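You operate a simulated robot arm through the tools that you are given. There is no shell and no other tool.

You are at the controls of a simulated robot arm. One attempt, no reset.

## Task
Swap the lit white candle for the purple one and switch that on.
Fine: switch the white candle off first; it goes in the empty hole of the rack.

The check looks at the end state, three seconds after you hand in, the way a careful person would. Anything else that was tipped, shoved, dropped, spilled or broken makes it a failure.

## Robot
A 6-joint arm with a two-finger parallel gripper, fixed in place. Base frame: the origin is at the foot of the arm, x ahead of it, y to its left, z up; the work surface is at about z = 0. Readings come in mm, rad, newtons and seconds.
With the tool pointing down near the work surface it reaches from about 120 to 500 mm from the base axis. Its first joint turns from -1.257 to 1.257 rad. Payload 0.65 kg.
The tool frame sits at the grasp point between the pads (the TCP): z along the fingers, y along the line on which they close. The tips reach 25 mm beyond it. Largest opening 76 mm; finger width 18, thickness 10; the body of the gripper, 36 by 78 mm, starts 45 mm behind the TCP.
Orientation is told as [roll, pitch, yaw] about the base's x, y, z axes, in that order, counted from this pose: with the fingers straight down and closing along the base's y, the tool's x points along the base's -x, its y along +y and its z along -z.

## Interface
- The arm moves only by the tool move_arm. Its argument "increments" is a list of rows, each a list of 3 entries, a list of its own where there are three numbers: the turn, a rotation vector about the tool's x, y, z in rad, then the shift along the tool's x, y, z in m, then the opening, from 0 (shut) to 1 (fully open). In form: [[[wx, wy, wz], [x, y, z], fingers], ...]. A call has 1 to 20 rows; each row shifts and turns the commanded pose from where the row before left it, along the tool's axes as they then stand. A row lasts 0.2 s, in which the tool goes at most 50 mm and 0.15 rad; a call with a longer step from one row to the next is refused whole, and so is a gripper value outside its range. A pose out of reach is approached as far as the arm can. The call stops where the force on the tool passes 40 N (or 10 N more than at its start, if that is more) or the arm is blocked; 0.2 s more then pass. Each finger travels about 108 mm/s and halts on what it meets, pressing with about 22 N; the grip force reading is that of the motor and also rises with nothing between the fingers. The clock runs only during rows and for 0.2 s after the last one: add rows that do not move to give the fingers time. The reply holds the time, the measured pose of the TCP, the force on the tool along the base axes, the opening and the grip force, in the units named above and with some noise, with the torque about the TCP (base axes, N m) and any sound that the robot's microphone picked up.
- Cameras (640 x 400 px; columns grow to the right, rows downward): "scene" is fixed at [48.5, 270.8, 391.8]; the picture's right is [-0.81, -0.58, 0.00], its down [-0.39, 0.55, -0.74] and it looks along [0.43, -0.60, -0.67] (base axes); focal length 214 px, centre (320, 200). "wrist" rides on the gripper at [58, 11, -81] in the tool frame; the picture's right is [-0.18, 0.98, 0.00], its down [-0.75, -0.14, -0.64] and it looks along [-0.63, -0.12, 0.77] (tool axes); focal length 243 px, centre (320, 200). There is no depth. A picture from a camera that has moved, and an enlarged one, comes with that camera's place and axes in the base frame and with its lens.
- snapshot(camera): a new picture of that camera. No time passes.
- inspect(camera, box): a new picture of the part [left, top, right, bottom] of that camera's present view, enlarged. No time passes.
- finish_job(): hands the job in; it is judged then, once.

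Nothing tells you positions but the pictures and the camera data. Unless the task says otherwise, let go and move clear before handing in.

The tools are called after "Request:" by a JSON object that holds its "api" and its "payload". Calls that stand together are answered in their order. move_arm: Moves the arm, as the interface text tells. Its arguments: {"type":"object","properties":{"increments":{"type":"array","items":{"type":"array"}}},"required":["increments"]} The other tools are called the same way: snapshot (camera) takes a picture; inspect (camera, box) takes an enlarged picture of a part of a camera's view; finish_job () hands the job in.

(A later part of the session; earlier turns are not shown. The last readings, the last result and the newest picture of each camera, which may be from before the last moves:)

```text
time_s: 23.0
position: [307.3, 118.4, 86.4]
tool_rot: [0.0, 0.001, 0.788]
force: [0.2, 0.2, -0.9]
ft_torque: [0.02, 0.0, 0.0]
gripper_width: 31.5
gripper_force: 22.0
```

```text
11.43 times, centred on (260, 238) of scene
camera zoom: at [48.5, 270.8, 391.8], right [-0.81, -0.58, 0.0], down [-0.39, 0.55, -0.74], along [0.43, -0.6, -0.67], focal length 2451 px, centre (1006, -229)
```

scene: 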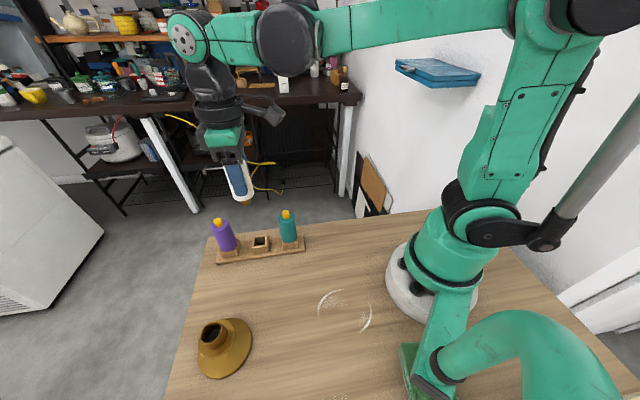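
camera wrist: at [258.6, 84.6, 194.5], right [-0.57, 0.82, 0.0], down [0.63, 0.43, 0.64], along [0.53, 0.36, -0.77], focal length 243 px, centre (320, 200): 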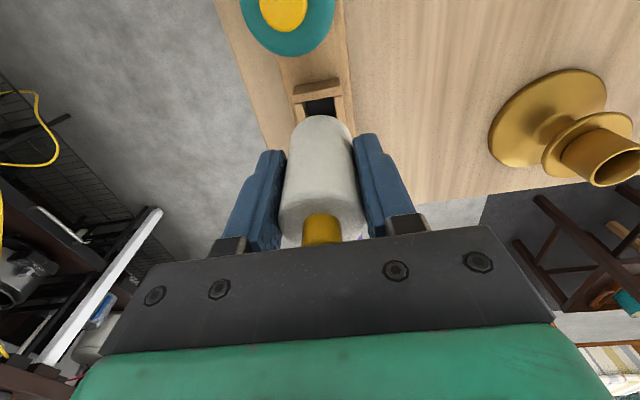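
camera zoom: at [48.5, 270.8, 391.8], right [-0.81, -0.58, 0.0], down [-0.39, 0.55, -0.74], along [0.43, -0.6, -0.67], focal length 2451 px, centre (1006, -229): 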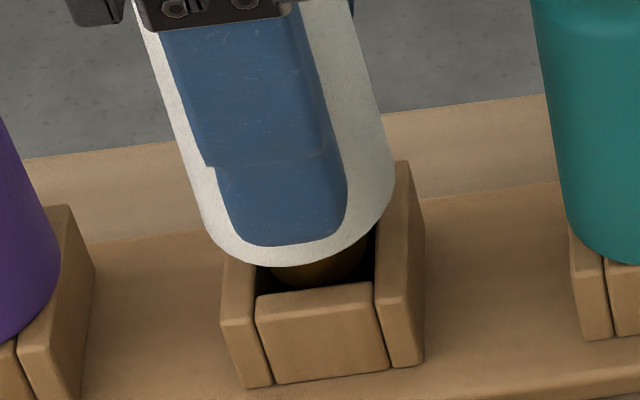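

The peg has entered the hole with no contact force. Continuing down in small steps until it seats.

Request:
{"api": "move_arm", "payload": {"increments": [[[0, 0, 0], [0, 0, 0.003], 0.2], [[0, 0, 0], [0, 0, 0.003], 0.2], [[0, 0, 0], [0, 0, 0.003], 0.2], [[0, 0, 0], [0, 0, 0.002], 0.2], [[0, 0, 0], [0, 0, 0], 0.2]]}}

Request:
{"api": "inspect", "payload": {"camera": "scene", "box": [240, 220, 280, 255]}}

```text
time_s: 24.2
position: [308.9, 117.9, 75.0]
tool_rot: [-0.002, 0.001, 0.789]
force: [-0.4, 0.2, -0.7]
ft_torque: [0.0, -0.01, 0.01]
gripper_width: 31.6
gripper_force: 22.1
```

```text
11.43 times, centred on (260, 238) of scene
camera zoom: at [48.5, 270.8, 391.8], right [-0.81, -0.58, 0.0], down [-0.39, 0.55, -0.74], along [0.43, -0.6, -0.67], focal length 2451 px, centre (1006, -229)
```

zoom: 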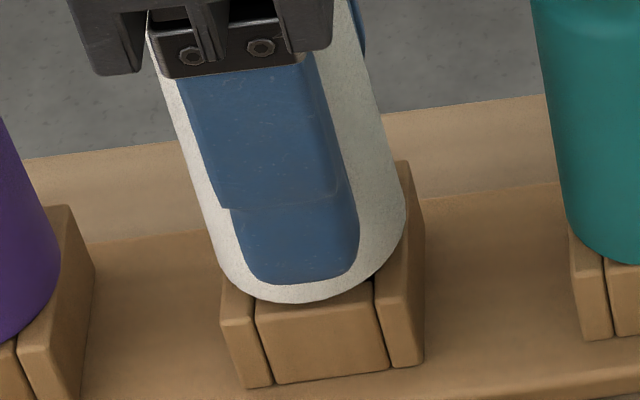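

Request:
{"api": "move_arm", "payload": {"increments": [[[0, 0, 0], [0, 0, 0.002], 0.2], [[0, 0, 0], [0, 0, 0.001], 0.2], [[0, 0, 0], [0, 0, 0.001], 0.2]]}}

Request:
{"api": "inspect", "payload": {"camera": "scene", "box": [240, 220, 280, 255]}}

```text
time_s: 25.0
position: [308.1, 117.7, 71.3]
tool_rot: [0.0, -0.001, 0.788]
force: [-0.9, -1.2, 8.7]
ft_torque: [0.1, -0.05, -0.06]
gripper_width: 31.7
gripper_force: 22.3
```

```text
11.43 times, centred on (260, 238) of scene
camera zoom: at [48.5, 270.8, 391.8], right [-0.81, -0.58, 0.0], down [-0.39, 0.55, -0.74], along [0.43, -0.6, -0.67], focal length 2451 px, centre (1006, -229)
```

zoom: 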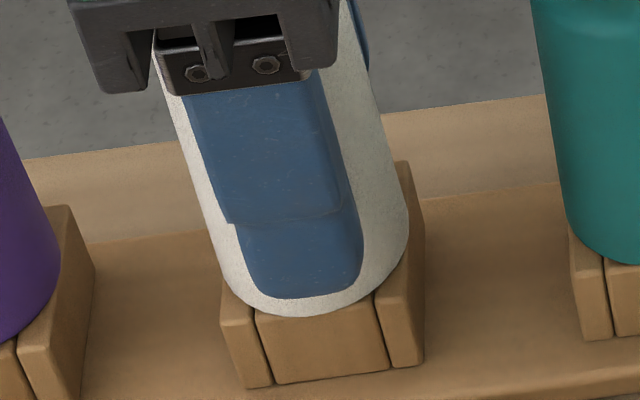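

Now about 9 N of upward force: it's touching bottom or nearly so. One more millimetre to feel whether it's seated.

Request:
{"api": "move_arm", "payload": {"increments": [[[0, 0, 0], [0, 0, 0.001], 0.2], [[0, 0, 0], [0, 0, 0], 0.2]]}}

Request:
{"api": "inspect", "payload": {"camera": "scene", "box": [195, 185, 325, 275]}}

Request:
{"api": "snapshot", "payload": {"camera": "wrist"}}

```text
time_s: 25.6
position: [307.1, 117.2, 69.8]
tool_rot: [-0.001, 0.001, 0.787]
force: [0.1, 0.7, 17.5]
ft_torque: [0.05, -0.03, -0.11]
gripper_width: 31.8
gripper_force: 22.1
```

```text
4.44 times, centred on (260, 230) of scene
camera zoom: at [48.5, 270.8, 391.9], right [-0.81, -0.58, 0.0], down [-0.39, 0.55, -0.74], along [0.43, -0.6, -0.67], focal length 953 px, centre (587, 67)
```

zoom: 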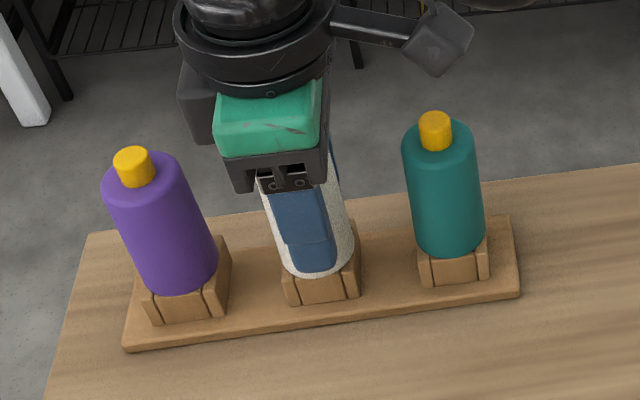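

```text
taken
camera wrist: at [257.8, 84.8, 151.3], right [-0.57, 0.82, 0.0], down [0.63, 0.43, 0.64], along [0.53, 0.36, -0.77], focal length 243 px, centre (320, 200)
```

wrist: 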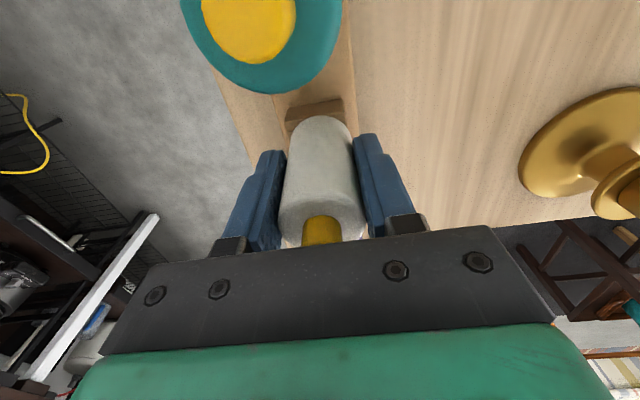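

It's firmly seated (force rises steeply, no sideways load). I'll relax the press, open the fingers and rise clear.

Request:
{"api": "move_arm", "payload": {"increments": [[[0, 0, 0], [0, 0, -0.0015], 0.2], [[0, 0, 0], [0, 0, 0], 0.45], [[0, 0, 0], [0, 0, 0], 0.6], [[0, 0, 0], [0, 0, 0], 0.8], [[0, 0, 0], [0, 0, 0], 0.8], [[0, 0, 0], [0, 0, -0.01], 0.8], [[0, 0, 0], [0, 0, -0.02], 0.8], [[0, 0, 0], [0, 0, -0.03], 0.8], [[0, 0, 0], [0, 0, -0.03], 0.8], [[0, 0, 0], [0, 0, -0.03], 0.8], [[0, 0, 0], [0, 0, 0], 0.8]]}}

Request:
{"api": "inspect", "payload": {"camera": "scene", "box": [195, 185, 325, 275]}}

Request:
{"api": "snapshot", "payload": {"camera": "wrist"}}

```text
time_s: 28.0
position: [309.2, 117.8, 191.5]
tool_rot: [0.0, 0.0, 0.787]
force: [0.2, -0.4, -0.4]
ft_torque: [-0.01, 0.04, 0.0]
gripper_width: 60.8
gripper_force: 0.1
```

```text
4.44 times, centred on (260, 230) of scene
camera zoom: at [48.5, 270.8, 391.8], right [-0.81, -0.58, 0.0], down [-0.39, 0.55, -0.74], along [0.43, -0.6, -0.67], focal length 953 px, centre (587, 67)
```

zoom: 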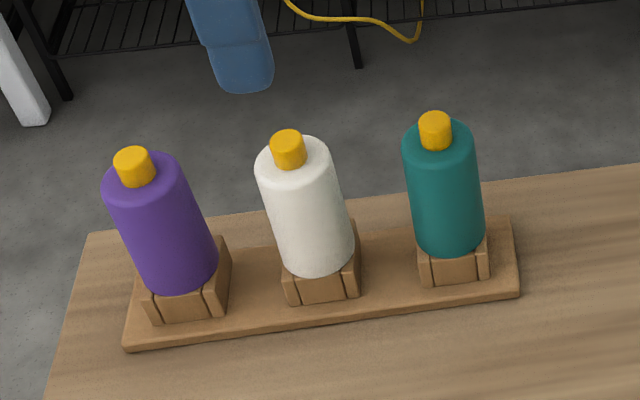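

```text
taken
camera wrist: at [258.0, 84.3, 273.4], right [-0.57, 0.82, 0.0], down [0.63, 0.43, 0.64], along [0.53, 0.36, -0.77], focal length 243 px, centre (320, 200)
```

wrist: 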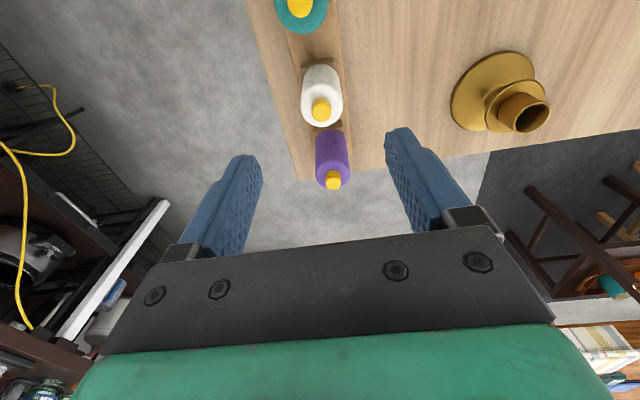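

The white candle stands upright in the middle socket. Now I'll locate the purple candle precisely.

Request:
{"api": "inspect", "payload": {"camera": "wrist", "box": [280, 50, 380, 200]}}

Request:
{"api": "inspect", "payload": {"camera": "scene", "box": [205, 205, 275, 265]}}

```text
2.67 times, centred on (330, 125) of wrist
camera zoom: at [258.0, 84.3, 273.4], right [-0.57, 0.82, 0.0], down [0.63, 0.43, 0.64], along [0.53, 0.36, -0.77], focal length 647 px, centre (293, 400)
```

zoom: 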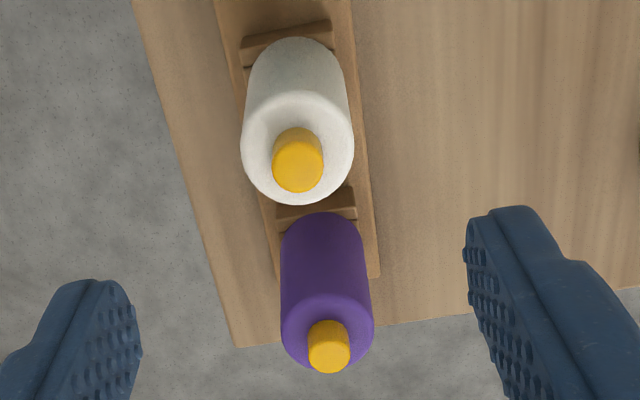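

```text
6.67 times, centred on (240, 235) of scene
camera zoom: at [48.5, 270.8, 391.8], right [-0.81, -0.58, 0.0], down [-0.39, 0.55, -0.74], along [0.43, -0.6, -0.67], focal length 1430 px, centre (853, -33)
```

zoom: 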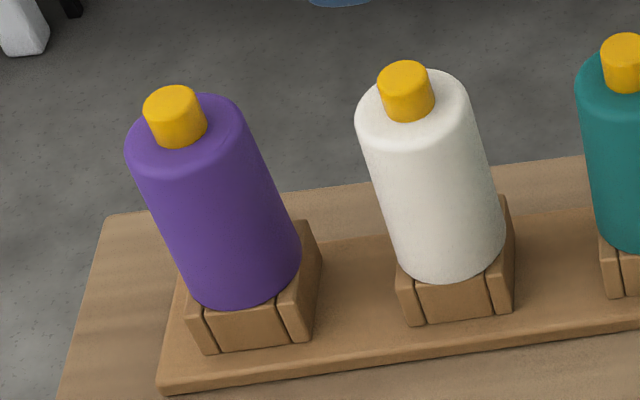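

White sits at about (309, 120.5), and the purple axis comes out at about (351.6, 163), 60 mm further along the rack. I'll move above it with open fingers and keep the same yaw.

Request:
{"api": "move_arm", "payload": {"increments": [[[0, 0, 0], [-0.032, 0.0003, 0], 1], [[0, 0, 0], [-0.0319, 0.0002, 0], 1], [[0, 0, 0], [0, 0, 0], 1], [[0, 0, 0], [0, 0, 0.03], 1], [[0, 0, 0], [0, 0, 0], 1]]}}

Request:
{"api": "snapshot", "payload": {"camera": "wrist"}}

Request:
{"api": "inspect", "payload": {"camera": "wrist", "box": [270, 60, 370, 220]}}

Request:
{"api": "snapshot", "payload": {"camera": "scene"}}

```text
time_s: 29.2
position: [353.1, 165.4, 161.7]
tool_rot: [-0.002, 0.0, 0.788]
force: [0.6, 0.3, 0.5]
ft_torque: [0.01, -0.01, -0.01]
gripper_width: 75.8
gripper_force: 0.1
```

```text
taken
camera wrist: at [302.6, 130.7, 242.9], right [-0.57, 0.82, 0.0], down [0.63, 0.43, 0.64], along [0.53, 0.36, -0.77], focal length 243 px, centre (320, 200)
```

wrist: 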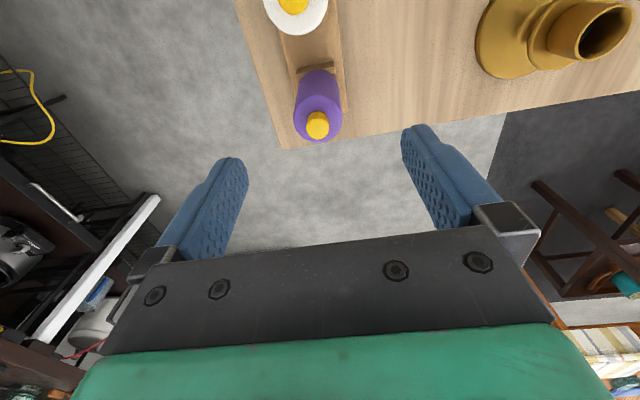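

```text
2.50 times, centred on (320, 140) of wrist
camera zoom: at [302.6, 130.7, 242.9], right [-0.57, 0.82, 0.0], down [0.63, 0.43, 0.64], along [0.53, 0.36, -0.77], focal length 606 px, centre (320, 350)
```

zoom: 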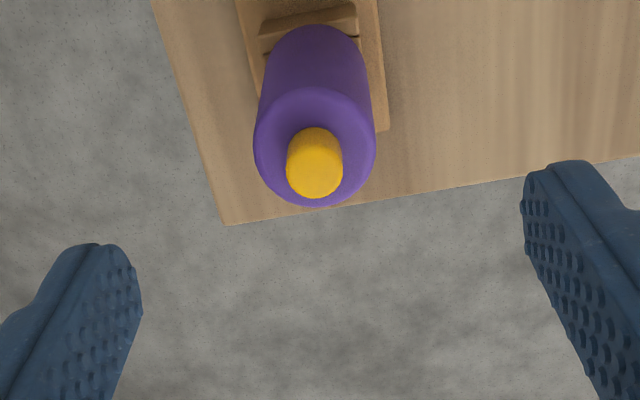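

```text
taken
```

scene: 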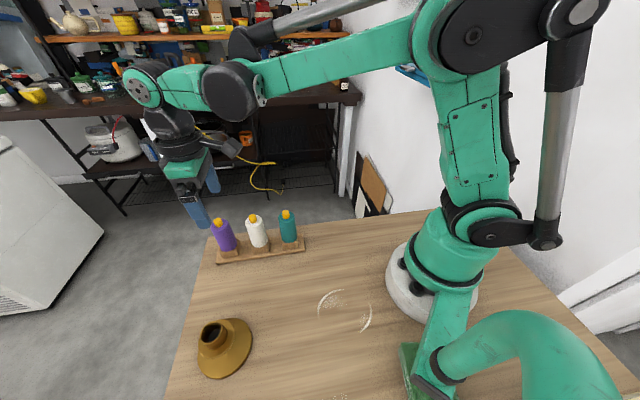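

Slightly off across the closing direction (about 1.2 mm), so I correct that and lower around the purple candle.

Request:
{"api": "move_arm", "payload": {"increments": [[[0, 0, 0], [-0.001, -0.0012, 0], 1], [[0, 0, 0], [0, 0, 0.025], 1], [[0, 0, 0], [0, 0, 0.025], 1], [[0, 0, 0], [0, 0, 0.025], 1], [[0, 0, 0], [0, 0, 0.015], 1], [[0, 0, 0], [0, 0, 0], 0.7], [[0, 0, 0], [0, 0, 0], 0.5], [[0, 0, 0], [0, 0, 0], 0.5]]}}

Request:
{"api": "inspect", "payload": {"camera": "wrist", "box": [220, 50, 420, 250]}}

Request:
{"api": "inspect", "payload": {"camera": "scene", "box": [170, 170, 310, 275]}}

```text
time_s: 31.0
position: [354.8, 163.6, 71.7]
tool_rot: [0.001, 0.001, 0.788]
force: [-0.3, 0.2, -0.1]
ft_torque: [0.03, -0.03, 0.0]
gripper_width: 38.0
gripper_force: 0.1
```

```text
2.00 times, centred on (320, 150) of wrist
camera zoom: at [305.1, 130.6, 153.1], right [-0.57, 0.82, 0.0], down [0.63, 0.43, 0.64], along [0.53, 0.36, -0.77], focal length 485 px, centre (320, 300)
```

zoom: 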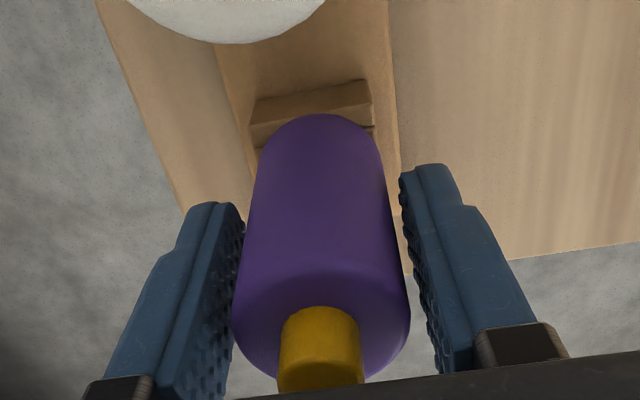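

```text
3.81 times, centred on (240, 222) of scene
camera zoom: at [48.5, 270.8, 391.8], right [-0.81, -0.58, 0.0], down [-0.39, 0.55, -0.74], along [0.43, -0.6, -0.67], focal length 817 px, centre (625, 114)
```

zoom: 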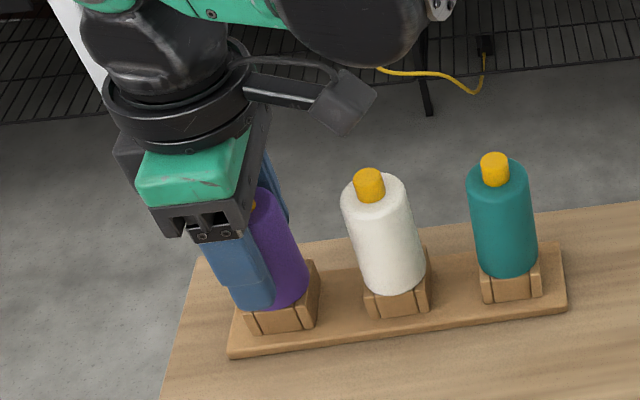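

Centred with roughly 3 mm each side. Closing in fine steps and watching the sideways force.

Request:
{"api": "move_arm", "payload": {"increments": [[[0, 0, 0], [0, 0, 0], 0.46], [[0, 0, 0], [0, 0, 0], 0.44], [[0, 0, 0], [0, 0, 0], 0.43], [[0, 0, 0], [0, 0, 0], 0.425]]}}

```text
time_s: 32.0
position: [355.7, 164.8, 72.0]
tool_rot: [0.001, 0.0, 0.787]
force: [-0.3, 0.0, -0.3]
ft_torque: [0.01, 0.01, -0.01]
gripper_width: 33.2
gripper_force: 5.9
```

Request:
{"api": "move_arm", "payload": {"increments": [[[0, 0, 0], [0, 0, 0], 0.42]]}}

Request:
{"api": "inspect", "payload": {"camera": "wrist", "box": [220, 50, 420, 250]}}

```text
time_s: 32.4
position: [355.2, 164.7, 72.8]
tool_rot: [0.001, -0.001, 0.787]
force: [-1.1, 0.8, 0.0]
ft_torque: [0.01, 0.01, 0.01]
gripper_width: 33.3
gripper_force: 0.8
```

```text
2.00 times, centred on (320, 150) of wrist
camera zoom: at [305.1, 130.6, 153.2], right [-0.57, 0.82, 0.0], down [0.63, 0.43, 0.64], along [0.53, 0.36, -0.77], focal length 485 px, centre (320, 300)
```

zoom: 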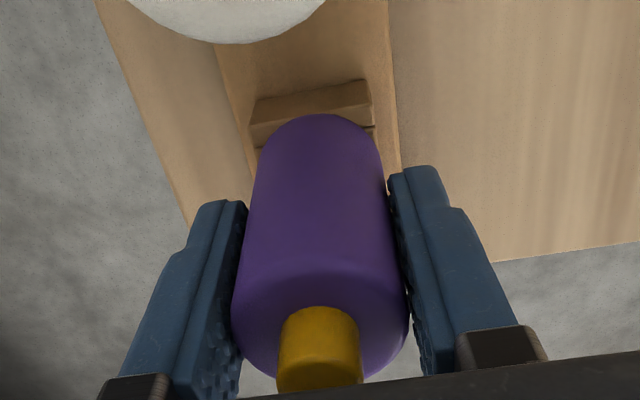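

Request:
{"api": "move_arm", "payload": {"increments": [[[0, 0, 0], [0, 0, 0], 0.41]]}}

Request:
{"api": "move_arm", "payload": {"increments": [[[0, 0, 0], [0, 0, 0], 0.4]]}}

```text
time_s: 32.8
position: [355.5, 163.9, 72.2]
tool_rot: [0.001, 0.0, 0.787]
force: [-0.4, 0.4, -0.3]
ft_torque: [0.03, -0.02, 0.01]
gripper_width: 32.5
gripper_force: 22.1
```

```text
time_s: 33.2
position: [354.9, 163.7, 71.1]
tool_rot: [0.0, 0.0, 0.787]
force: [0.4, 0.9, -0.2]
ft_torque: [-0.04, -0.01, -0.01]
gripper_width: 32.3
gripper_force: 21.8
```

Gripped at 32.3 mm with no sideways load. Lifting straight up, slowly at first.

Request:
{"api": "move_arm", "payload": {"increments": [[[0, 0, 0], [0, 0, 0], 0.2], [[0, 0, 0], [0, 0, -0.002], 0.2], [[0, 0, 0], [0, 0, -0.002], 0.2], [[0, 0, 0], [0, 0, -0.002], 0.2]]}}

Request:
{"api": "inspect", "payload": {"camera": "scene", "box": [170, 170, 310, 275]}}

```text
time_s: 34.2
position: [354.2, 164.1, 78.0]
tool_rot: [0.0, -0.001, 0.788]
force: [0.1, 0.7, -1.1]
ft_torque: [0.01, 0.0, 0.02]
gripper_width: 32.3
gripper_force: 22.4
```

```text
3.81 times, centred on (240, 222) of scene
camera zoom: at [48.5, 270.8, 391.8], right [-0.81, -0.58, 0.0], down [-0.39, 0.55, -0.74], along [0.43, -0.6, -0.67], focal length 817 px, centre (625, 114)
```

zoom: 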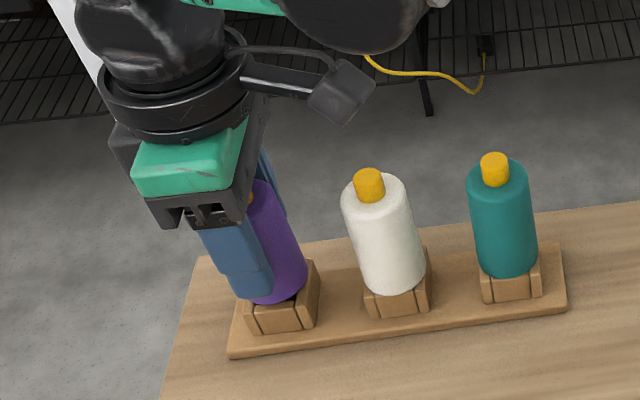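

It comes up cleanly and the rack stays put. Lifting high, then turning back to zero yaw.

Request:
{"api": "move_arm", "payload": {"increments": [[[0, 0, 0], [0, 0, -0.004], 0.2], [[0, 0, 0], [0, 0, -0.005], 0.2], [[0, 0, 0], [0, 0, -0.005], 0.2], [[0, 0, 0], [0, 0, -0.01], 0.2], [[0, 0, 0], [0, 0, -0.02], 0.2], [[0, 0, 0], [0, 0, -0.025], 0.2], [[0, 0, 0], [0, 0, -0.025], 0.2], [[0, 0, 0], [0, 0, -0.025], 0.2], [[0, 0, 0], [0, 0, -0.01], 0.2], [[0, 0, 0.131], [0, 0, 0], 0.2], [[0, 0, 0.131], [0, 0, 0], 0.2], [[0, 0, 0.131], [0, 0, 0], 0.2], [[0, 0, 0.131], [0, 0, 0], 0.2], [[0, 0, 0.131], [0, 0, 0], 0.2], [[0, 0, 0.131], [0, 0, 0], 0.2], [[0, 0, 0], [0, 0, 0], 0.2]]}}

Request:
{"api": "snapshot", "payload": {"camera": "wrist"}}

Request:
{"api": "snapshot", "payload": {"camera": "scene"}}

```text
time_s: 37.6
position: [354.3, 163.7, 207.4]
tool_rot: [0.0, 0.002, -0.003]
force: [-0.2, 0.6, -0.6]
ft_torque: [0.0, 0.03, 0.02]
gripper_width: 32.3
gripper_force: 22.1
```

```text
taken
camera wrist: at [294.8, 174.9, 287.9], right [0.19, 0.98, 0.0], down [0.75, -0.14, 0.64], along [0.63, -0.12, -0.77], focal length 243 px, centre (320, 200)
```

wrist: 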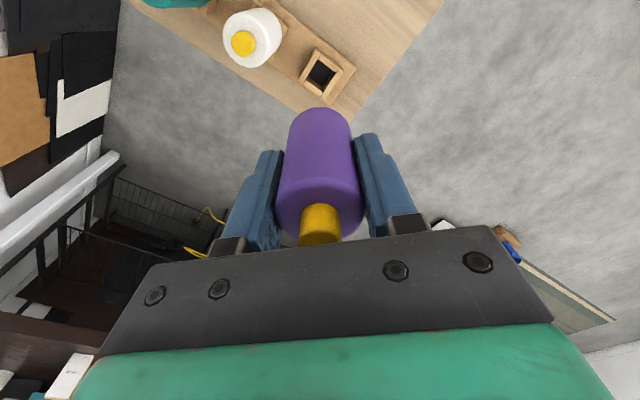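

```text
taken
```

scene: 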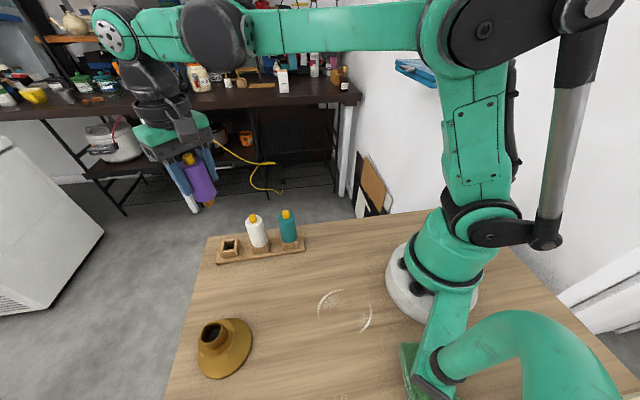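

Purple candle is in hand with its axis about 1 mm ahead of the TCP. The holder socket is at about (221, 279.5, 66). Carrying it across to hover above the holder.

Request:
{"api": "move_arm", "payload": {"increments": [[[0, 0, 0], [0.02648, 0.02308, 0], 0.2], [[0, 0, 0], [0.02648, 0.02308, 0], 0.2], [[0, 0, 0], [0.02648, 0.02308, 0], 0.2], [[0, 0, 0], [0.02648, 0.02308, 0], 0.2], [[0, 0, 0], [0.02648, 0.02308, 0], 0.2], [[0, 0, 0], [0, 0, 0], 0.2], [[0, 0, 0], [0, 0, 0.015], 0.2], [[0, 0, 0], [0, 0, 0.015], 0.2], [[0, 0, 0], [0, 0, 0], 0.2]]}}

Request:
{"api": "inspect", "payload": {"camera": "wrist", "box": [240, 20, 400, 180]}}

Request:
{"api": "inspect", "payload": {"camera": "scene", "box": [130, 250, 270, 390]}}

```text
time_s: 39.6
position: [221.7, 277.8, 176.4]
tool_rot: [-0.001, 0.0, 0.0]
force: [-0.6, 0.1, -1.1]
ft_torque: [-0.03, -0.03, -0.03]
gripper_width: 32.1
gripper_force: 22.5
```

```text
2.50 times, centred on (320, 100) of wrist
camera zoom: at [162.7, 289.7, 257.6], right [0.18, 0.98, 0.0], down [0.75, -0.14, 0.64], along [0.63, -0.12, -0.77], focal length 606 px, centre (320, 450)
```

zoom: 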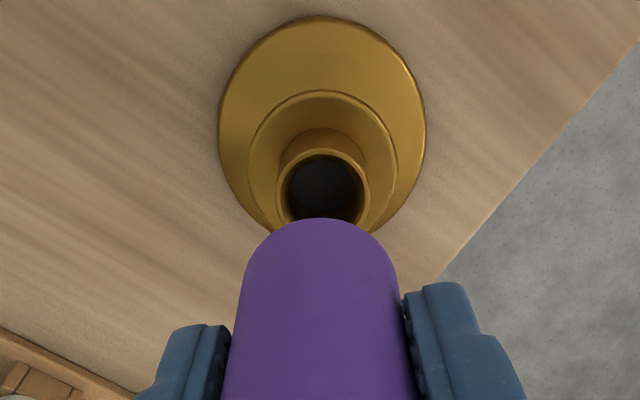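

```text
2.86 times, centred on (200, 320) of scene
camera zoom: at [48.5, 270.8, 391.8], right [-0.81, -0.58, 0.0], down [-0.39, 0.55, -0.74], along [0.43, -0.6, -0.67], focal length 613 px, centre (663, -143)
```

zoom: 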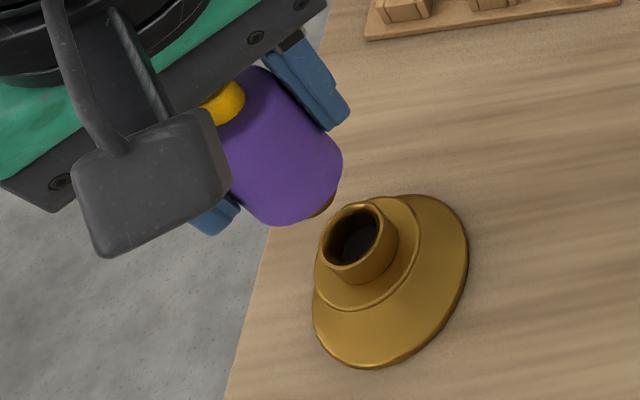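

Nearly aligned: about 0.7 mm correction in each axis. Lower until the peg is just above the socket, then check.

Request:
{"api": "move_arm", "payload": {"increments": [[[0, 0, 0], [0.0007, 0.0007, 0.01], 0.2], [[0, 0, 0], [0, 0, 0.01], 0.2], [[0, 0, 0], [0, 0, 0.01], 0.2], [[0, 0, 0], [0, 0, 0], 0.2]]}}

Request:
{"api": "inspect", "payload": {"camera": "wrist", "box": [260, 30, 380, 150]}}

Request:
{"api": "inspect", "payload": {"camera": "scene", "box": [160, 270, 250, 350]}}

```text
time_s: 40.6
position: [220.6, 280.3, 146.1]
tool_rot: [0.0, -0.002, -0.001]
force: [-0.8, -0.4, -0.5]
ft_torque: [-0.03, 0.0, 0.0]
gripper_width: 32.2
gripper_force: 22.0
```

```text
3.33 times, centred on (320, 90) of wrist
camera zoom: at [161.8, 290.9, 227.6], right [0.18, 0.98, 0.0], down [0.75, -0.14, 0.64], along [0.63, -0.12, -0.77], focal length 809 px, centre (320, 567)
```

zoom: 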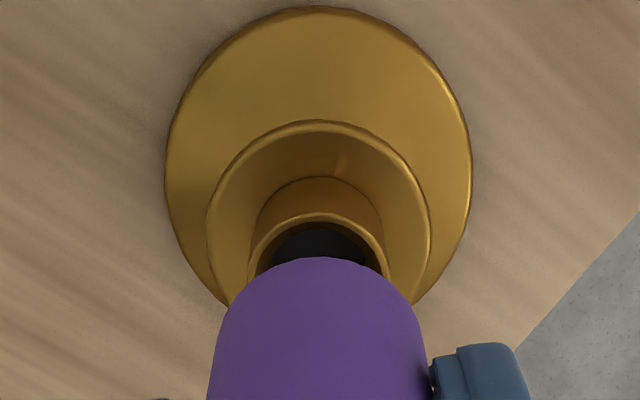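

```text
5.00 times, centred on (205, 310) of scene
camera zoom: at [48.5, 270.8, 391.8], right [-0.81, -0.58, 0.0], down [-0.39, 0.55, -0.74], along [0.43, -0.6, -0.67], focal length 1072 px, centre (895, -350)
```

zoom: 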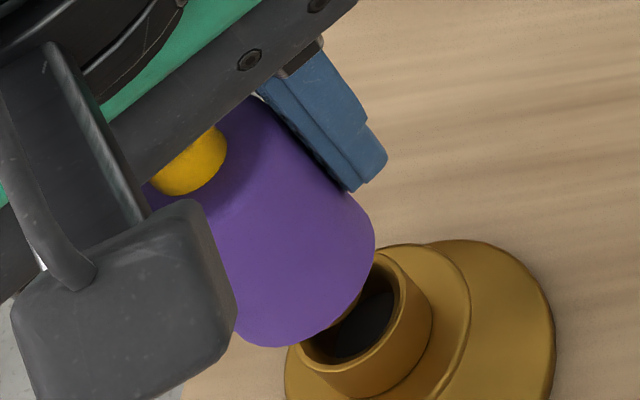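

Both views show the peg centred over the socket within about half a millimetre. Inserting slowly.

Request:
{"api": "move_arm", "payload": {"increments": [[[0, 0, 0], [0, 0, 0.004], 0.2], [[0, 0, 0], [0, 0, 0.004], 0.2], [[0, 0, 0], [0, 0, 0.003], 0.2], [[0, 0, 0], [0, 0, 0.003], 0.2], [[0, 0, 0], [0, 0, 0.003], 0.2], [[0, 0, 0], [0, 0, 0], 0.2]]}}

Request:
{"api": "inspect", "payload": {"camera": "wrist", "box": [260, 30, 380, 150]}}

Request:
{"api": "inspect", "payload": {"camera": "scene", "box": [160, 280, 250, 360]}}

```text
time_s: 42.0
position: [220.1, 279.6, 128.9]
tool_rot: [0.0, -0.001, 0.0]
force: [0.7, -0.6, -0.4]
ft_torque: [0.0, -0.01, -0.03]
gripper_width: 32.2
gripper_force: 22.1
```

```text
3.33 times, centred on (320, 90) of wrist
camera zoom: at [161.4, 291.2, 210.6], right [0.18, 0.98, 0.0], down [0.75, -0.14, 0.64], along [0.63, -0.12, -0.77], focal length 809 px, centre (320, 567)
```

zoom: 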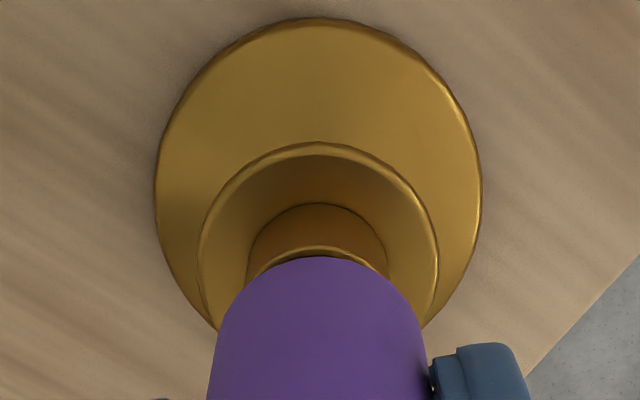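

```text
5.00 times, centred on (205, 320) of scene
camera zoom: at [48.5, 270.8, 391.8], right [-0.81, -0.58, 0.0], down [-0.39, 0.55, -0.74], along [0.43, -0.6, -0.67], focal length 1072 px, centre (895, -400)
```

zoom: 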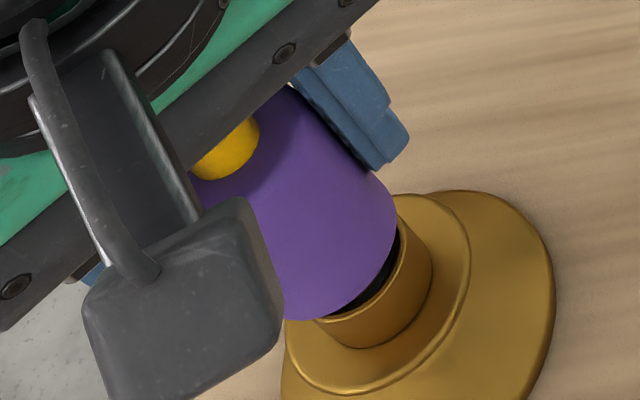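

The peg is going into the socket without touching. Continuing down to seat it.

Request:
{"api": "move_arm", "payload": {"increments": [[[0, 0, 0], [0, 0, 0.003], 0.2], [[0, 0, 0], [0, 0, 0.003], 0.2], [[0, 0, 0], [0, 0, 0.003], 0.2], [[0, 0, 0], [0, 0, 0.003], 0.2], [[0, 0, 0], [0, 0, 0], 0.2]]}}

Request:
{"api": "inspect", "payload": {"camera": "scene", "box": [160, 280, 250, 360]}}

```text
time_s: 43.2
position: [220.5, 279.2, 118.3]
tool_rot: [0.0, -0.002, 0.0]
force: [6.2, -2.4, -1.6]
ft_torque: [-0.05, -0.36, 0.01]
gripper_width: 32.4
gripper_force: 21.8
```

```text
5.00 times, centred on (205, 320) of scene
camera zoom: at [48.6, 270.8, 391.8], right [-0.81, -0.58, 0.0], down [-0.39, 0.55, -0.74], along [0.43, -0.6, -0.67], focal length 1072 px, centre (895, -400)
```

zoom: 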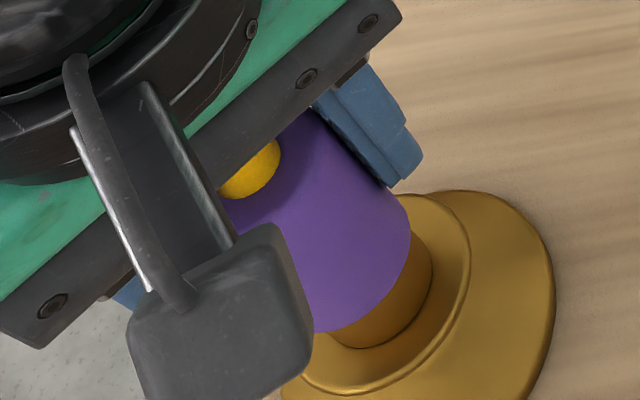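

A sideways force of 6 N in +x: the peg is rubbing on the -x side of the socket. I'll ease the tool 0.8 mm toward +x and check.

Request:
{"api": "move_arm", "payload": {"increments": [[[0, 0, 0], [-0.0008, -0.0003, 0], 0.2], [[0, 0, 0], [0, 0, 0], 0.2]]}}

```text
time_s: 43.8
position: [220.4, 281.1, 117.7]
tool_rot: [0.0, 0.002, 0.001]
force: [1.6, 0.3, -1.2]
ft_torque: [0.03, -0.06, 0.0]
gripper_width: 32.3
gripper_force: 21.9
```

Request:
{"api": "move_arm", "payload": {"increments": [[[0, 0, 0], [-0.0003, 0, 0.002], 0.2], [[0, 0, 0], [0, 0, 0.001], 0.2], [[0, 0, 0], [0, 0, 0], 0.2]]}}

```text
time_s: 44.6
position: [221.8, 279.7, 114.8]
tool_rot: [0.0, -0.001, 0.0]
force: [0.2, -0.2, 0.5]
ft_torque: [-0.02, -0.05, -0.02]
gripper_width: 32.4
gripper_force: 21.7
```

The rubbing is gone. Down in 1 mm steps until the shoulder meets the rim.

Request:
{"api": "move_arm", "payload": {"increments": [[[0, 0, 0], [0, 0, 0.001], 0.2], [[0, 0, 0], [0, 0, 0.001], 0.2]]}}

Request:
{"api": "move_arm", "payload": {"increments": [[[0, 0, 0], [0, 0, 0.001], 0.2]]}}

Request:
{"api": "inspect", "payload": {"camera": "wrist", "box": [260, 30, 380, 150]}}

```text
time_s: 45.2
position: [223.4, 279.7, 112.9]
tool_rot: [0.001, -0.003, 0.0]
force: [5.9, -1.8, 1.8]
ft_torque: [0.0, -0.03, 0.01]
gripper_width: 31.9
gripper_force: 21.8
```

```text
time_s: 45.6
position: [220.9, 279.3, 111.7]
tool_rot: [-0.001, 0.001, 0.0]
force: [5.0, -2.2, 17.0]
ft_torque: [-0.1, -0.12, -0.01]
gripper_width: 32.3
gripper_force: 21.6
```

```text
3.33 times, centred on (320, 90) of wrist
camera zoom: at [162.7, 290.4, 192.9], right [0.18, 0.98, 0.0], down [0.75, -0.14, 0.64], along [0.63, -0.12, -0.77], focal length 809 px, centre (320, 567)
```

zoom: 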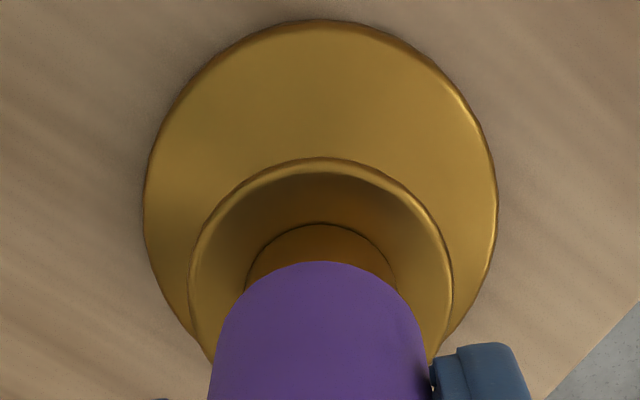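

Upward force jumps to 17 N at the expected seating height, so the purple candle is down on the rim. I'll relax, release and rise straight up.

Request:
{"api": "move_arm", "payload": {"increments": [[[0, 0, 0], [-0.0003, 0, -0.001], 0.2], [[0, 0, 0], [0, 0, 0], 0.45], [[0, 0, 0], [0, 0, 0], 0.55], [[0, 0, 0], [0, 0, 0], 0.8], [[0, 0, 0], [0, 0, 0], 1], [[0, 0, 0], [0, 0, 0], 1], [[0, 0, 0], [0, 0, -0.01], 1], [[0, 0, 0], [0, 0, -0.03], 1], [[0, 0, 0], [0, 0, -0.03], 1], [[0, 0, 0], [0, 0, -0.03], 1], [[0, 0, 0], [0, 0, 0], 1]]}}

Request:
{"api": "inspect", "payload": {"camera": "wrist", "box": [240, 10, 400, 170]}}

Request:
{"api": "inspect", "payload": {"camera": "scene", "box": [150, 270, 260, 390]}}

```text
time_s: 48.0
position: [222.0, 279.4, 212.9]
tool_rot: [0.0, 0.0, -0.001]
force: [0.3, -0.1, 0.4]
ft_torque: [-0.06, 0.02, 0.03]
gripper_width: 75.8
gripper_force: 0.0
```

```text
2.50 times, centred on (320, 90) of wrist
camera zoom: at [162.5, 290.5, 293.8], right [0.18, 0.98, 0.0], down [0.75, -0.14, 0.64], along [0.63, -0.12, -0.77], focal length 606 px, centre (320, 475)
```

zoom: 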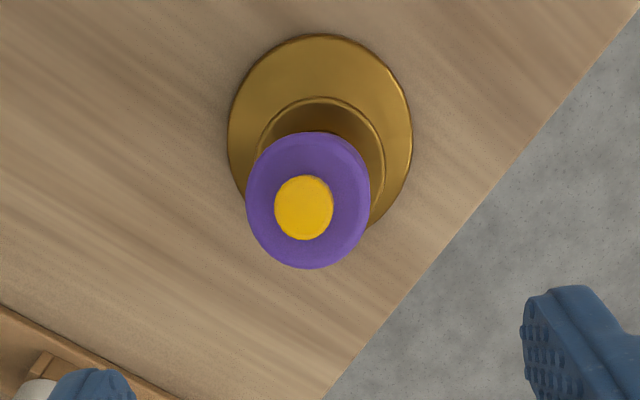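

```text
3.33 times, centred on (205, 330) of scene
camera zoom: at [48.5, 270.8, 391.8], right [-0.81, -0.58, 0.0], down [-0.39, 0.55, -0.74], along [0.43, -0.6, -0.67], focal length 715 px, centre (703, -233)
```

zoom: 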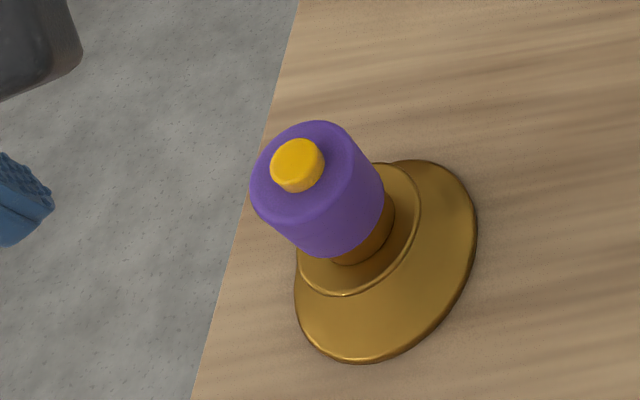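

Something is off: after release the purple candle leans several degrees toward the arm (-x). I need a closer look before doing anything.

Request:
{"api": "inspect", "payload": {"camera": "scene", "box": [185, 300, 235, 350]}}

Request:
{"api": "inspect", "payload": {"camera": "wrist", "box": [290, 20, 350, 90]}}

Request:
{"api": "snapshot", "payload": {"camera": "scene"}}

```text
8.00 times, centred on (210, 325) of scene
camera zoom: at [48.5, 270.8, 391.8], right [-0.81, -0.58, 0.0], down [-0.39, 0.55, -0.74], along [0.43, -0.6, -0.67], focal length 1716 px, centre (1200, -800)
```

zoom: 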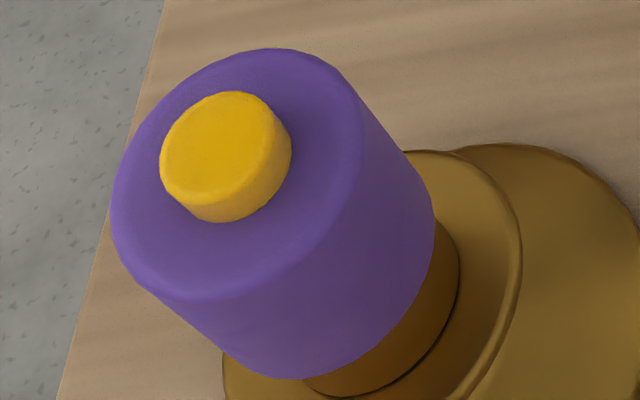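

```text
5.71 times, centred on (320, 55) of wrist
camera zoom: at [162.5, 290.5, 293.8], right [0.18, 0.98, 0.0], down [0.75, -0.14, 0.64], along [0.63, -0.12, -0.77], focal length 1386 px, centre (320, 1029)
```

zoom: 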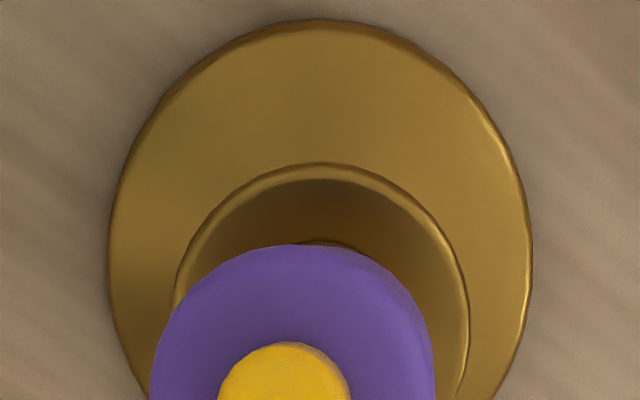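

```text
taken
```

scene: 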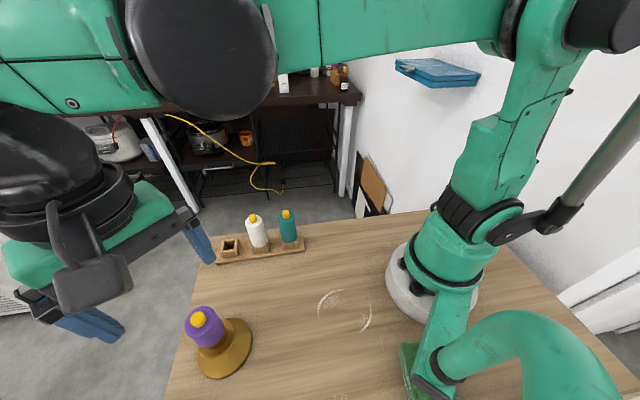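

The flame top triangulates to (204, 278.7, 145.5), so the candle leans about 12° toward -x about its socket. The 5 N sideways preload probably tipped it at release. I'll tilt the tool to match the candle's axis, regrip it, stand it upright and release without any side load.

Request:
{"api": "move_arm", "payload": {"increments": [[[0, 0, 0], [0.0284, -0.0005, 0], 1], [[0, 0, 0], [0, 0, 0], 1], [[0, -0.105, 0], [0, 0, 0], 1], [[0, -0.105, 0], [0, 0, 0], 1], [[0, 0, 0], [0, 0, 0], 1], [[0, 0, 0], [0, 0, 0], 1]]}}

Request:
{"api": "snapshot", "payload": {"camera": "wrist"}}

Request:
{"api": "snapshot", "payload": {"camera": "scene"}}

```text
time_s: 49.4
position: [193.8, 279.3, 212.7]
tool_rot: [0.001, -0.211, 0.001]
force: [-0.6, 0.6, -0.4]
ft_torque: [-0.04, -0.04, 0.0]
gripper_width: 75.9
gripper_force: 0.0
```

```text
taken
camera wrist: at [118.8, 290.0, 279.6], right [0.18, 0.98, 0.04], down [0.6, -0.14, 0.79], along [0.78, -0.12, -0.62], focal length 243 px, centre (320, 200)
```

wrist: 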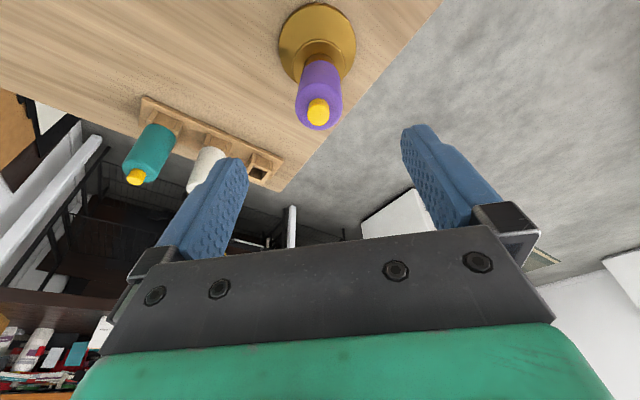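

```text
taken
```

scene: 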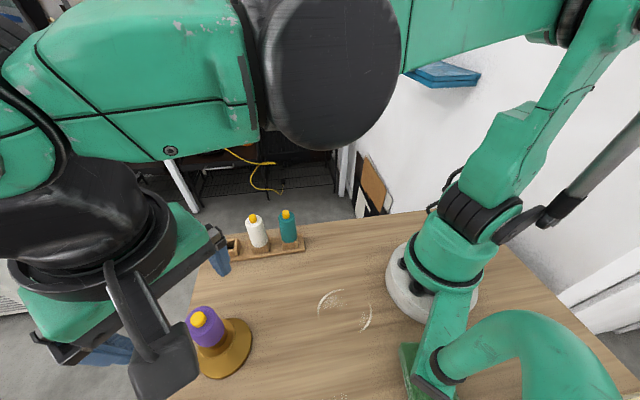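

Request:
{"api": "inspect", "payload": {"camera": "wrist", "box": [260, 0, 380, 140]}}

Request:
{"api": "inspect", "payload": {"camera": "wrist", "box": [280, 30, 350, 90]}}

```text
2.86 times, centred on (320, 70) of wrist
camera zoom: at [118.8, 290.0, 279.6], right [0.18, 0.98, 0.04], down [0.6, -0.14, 0.79], along [0.78, -0.12, -0.62], focal length 693 px, centre (320, 571)
```

zoom: 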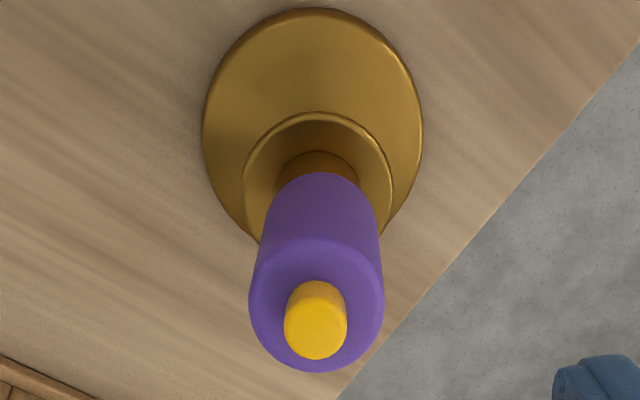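

```text
6.67 times, centred on (315, 60) of wrist
camera zoom: at [118.8, 290.0, 279.6], right [0.18, 0.98, 0.04], down [0.6, -0.14, 0.79], along [0.78, -0.12, -0.62], focal length 1618 px, centre (353, 1133)
```

zoom: 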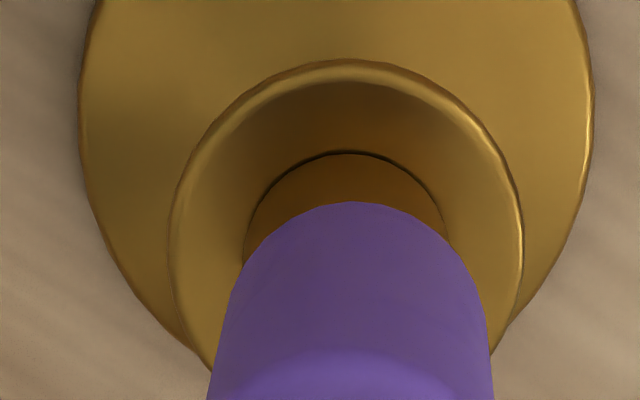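

The candle is parallel to the tilted tool and offset only 2.8 mm along the tool's x. I'll correct that and slide down along its axis with open fingers.

Request:
{"api": "move_arm", "payload": {"increments": [[[0, 0, 0], [0.0028, 0, 0], 1], [[0, 0, 0], [0, 0, 0.025], 1], [[0, 0, 0], [0, 0, 0.025], 1], [[0, 0, 0], [0, 0, 0.025], 1], [[0, 0, 0], [0, 0, 0.024], 1], [[0, 0, 0], [0, 0, 0], 0.7], [[0, 0, 0], [0, 0, 0], 0.5], [[0, 0, 0], [0, 0, 0], 0.5]]}}

Request:
{"api": "inspect", "payload": {"camera": "wrist", "box": [220, 50, 420, 250]}}

Request:
{"api": "inspect", "payload": {"camera": "scene", "box": [110, 240, 270, 400]}}

```text
time_s: 51.2
position: [211.5, 278.3, 114.8]
tool_rot: [0.0, -0.21, 0.0]
force: [0.0, 0.2, 0.7]
ft_torque: [0.03, 0.01, -0.01]
gripper_width: 37.9
gripper_force: 0.0
```

```text
2.00 times, centred on (320, 150) of wrist
camera zoom: at [135.9, 289.9, 182.5], right [0.18, 0.98, 0.04], down [0.6, -0.14, 0.79], along [0.78, -0.12, -0.62], focal length 485 px, centre (320, 300)
```

zoom: 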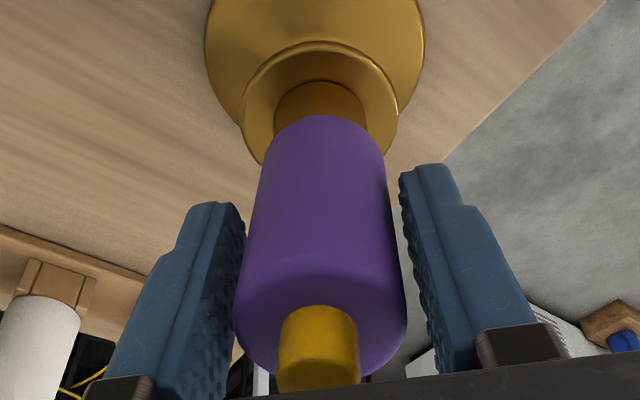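

```text
2.50 times, centred on (190, 320) of scene
camera zoom: at [48.5, 270.8, 391.8], right [-0.81, -0.58, 0.0], down [-0.39, 0.55, -0.74], along [0.43, -0.6, -0.67], focal length 536 px, centre (645, -100)
```

zoom: 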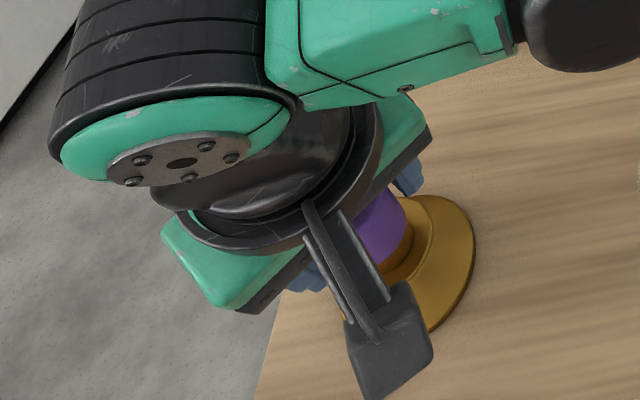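

Matches the picture I had for the previous balanced grip. Closing in fine steps.

Request:
{"api": "move_arm", "payload": {"increments": [[[0, 0, 0], [0, 0, 0], 0.46], [[0, 0, 0], [0, 0, 0], 0.44], [[0, 0, 0], [0, 0, 0], 0.43], [[0, 0, 0], [0, 0, 0], 0.42], [[0, 0, 0], [0, 0, 0], 0.415]]}}

Request:
{"api": "move_arm", "payload": {"increments": [[[0, 0, 0], [0, 0, 0], 0.4], [[0, 0, 0], [0, 0, 0], 0.4]]}}

```text
time_s: 52.4
position: [210.2, 277.9, 114.5]
tool_rot: [0.001, -0.21, -0.001]
force: [0.4, 0.4, -0.6]
ft_torque: [-0.02, 0.0, -0.02]
gripper_width: 32.2
gripper_force: 0.8
```

```text
time_s: 53.0
position: [210.9, 278.7, 115.5]
tool_rot: [0.0, -0.209, 0.0]
force: [0.0, 0.7, 0.0]
ft_torque: [0.0, 0.01, 0.01]
gripper_width: 31.5
gripper_force: 19.7
```

Gripped again with no side load. Drawing it out along its own axis, then standing it upright above the socket.

Request:
{"api": "move_arm", "payload": {"increments": [[[0, 0, 0], [0, 0, 0], 0.2], [[0, 0, 0], [0, 0, -0.002], 0.2], [[0, 0, 0], [0, 0, -0.002], 0.2], [[0, 0, 0], [0, 0, -0.002], 0.2]]}}

Request:
{"api": "inspect", "payload": {"camera": "wrist", "box": [220, 20, 420, 220]}}

```text
time_s: 54.0
position: [210.0, 278.5, 121.5]
tool_rot: [0.0, -0.209, -0.001]
force: [0.3, 0.1, -1.1]
ft_torque: [0.01, -0.01, 0.04]
gripper_width: 31.0
gripper_force: 22.5
```

```text
2.00 times, centred on (320, 120) of wrist
camera zoom: at [134.9, 290.1, 188.4], right [0.18, 0.98, 0.04], down [0.6, -0.14, 0.79], along [0.78, -0.12, -0.62], focal length 485 px, centre (320, 360)
```

zoom: 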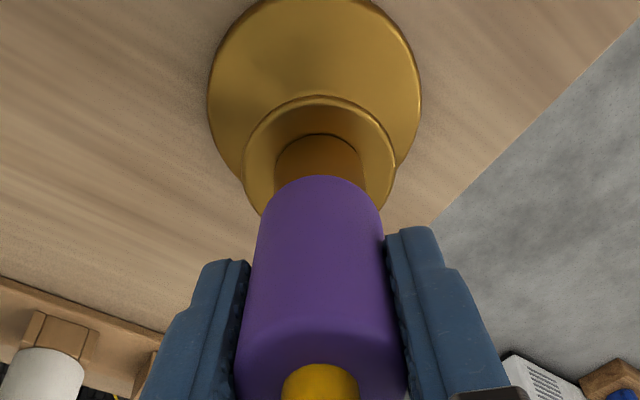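

Request:
{"api": "move_arm", "payload": {"increments": [[[0, 0, 0], [0, 0, -0.005], 0.2], [[0, 0, 0], [0, 0, -0.005], 0.2], [[0, 0, 0], [0, 0, -0.005], 0.2], [[0, 0, 0], [0, 0, -0.005], 0.2], [[0, 0, 0], [0, 0, -0.01], 0.2], [[0, 0, 0], [0, 0, -0.015], 0.2], [[0, 0, 0], [0, 0, -0.015], 0.2], [[0, 0, 0], [0, 0, 0], 0.2], [[0, 0.105, 0], [0, 0, 0], 0.2], [[0, 0.105, 0], [0, 0, 0], 0.2], [[0, 0, 0], [0, 0, 0], 0.2]]}}

Request:
{"api": "snapshot", "payload": {"camera": "wrist"}}

Request:
{"api": "inspect", "payload": {"camera": "scene", "box": [110, 240, 270, 400]}}

Request:
{"api": "inspect", "payload": {"camera": "wrist", "box": [260, 10, 380, 130]}}

```text
time_s: 56.4
position: [197.1, 279.1, 178.6]
tool_rot: [0.0, 0.001, 0.001]
force: [0.2, -0.2, 0.1]
ft_torque: [-0.04, 0.0, 0.01]
gripper_width: 30.9
gripper_force: 22.4
```

```text
taken
camera wrist: at [138.6, 290.0, 261.2], right [0.18, 0.98, 0.0], down [0.75, -0.14, 0.64], along [0.63, -0.12, -0.77], focal length 243 px, centre (320, 200)
```

wrist: 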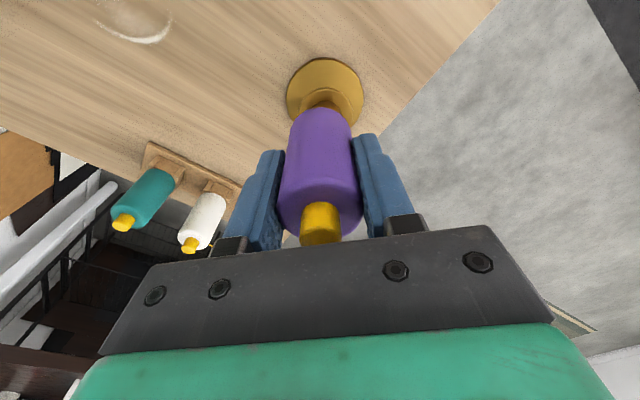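

```text
2.50 times, centred on (190, 320) of scene
camera zoom: at [48.6, 270.8, 391.8], right [-0.81, -0.58, 0.0], down [-0.39, 0.55, -0.74], along [0.43, -0.6, -0.67], focal length 536 px, centre (645, -100)
```

zoom: 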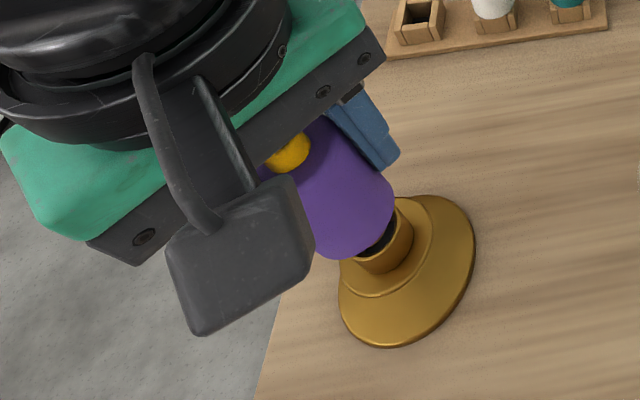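

```text
3.33 times, centred on (320, 70) of wrist
camera zoom: at [138.6, 290.0, 261.2], right [0.18, 0.98, 0.0], down [0.75, -0.14, 0.64], along [0.63, -0.12, -0.77], focal length 809 px, centre (320, 633)
```

zoom: 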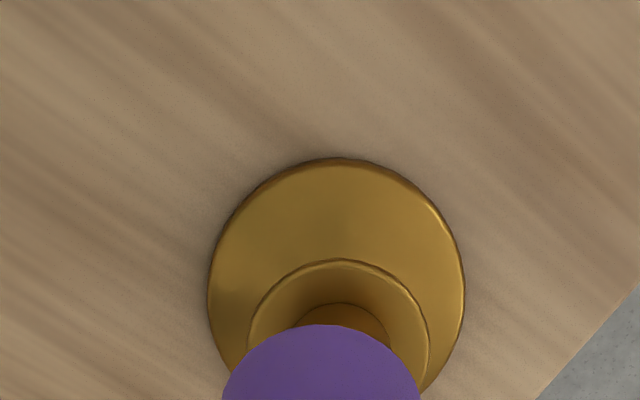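

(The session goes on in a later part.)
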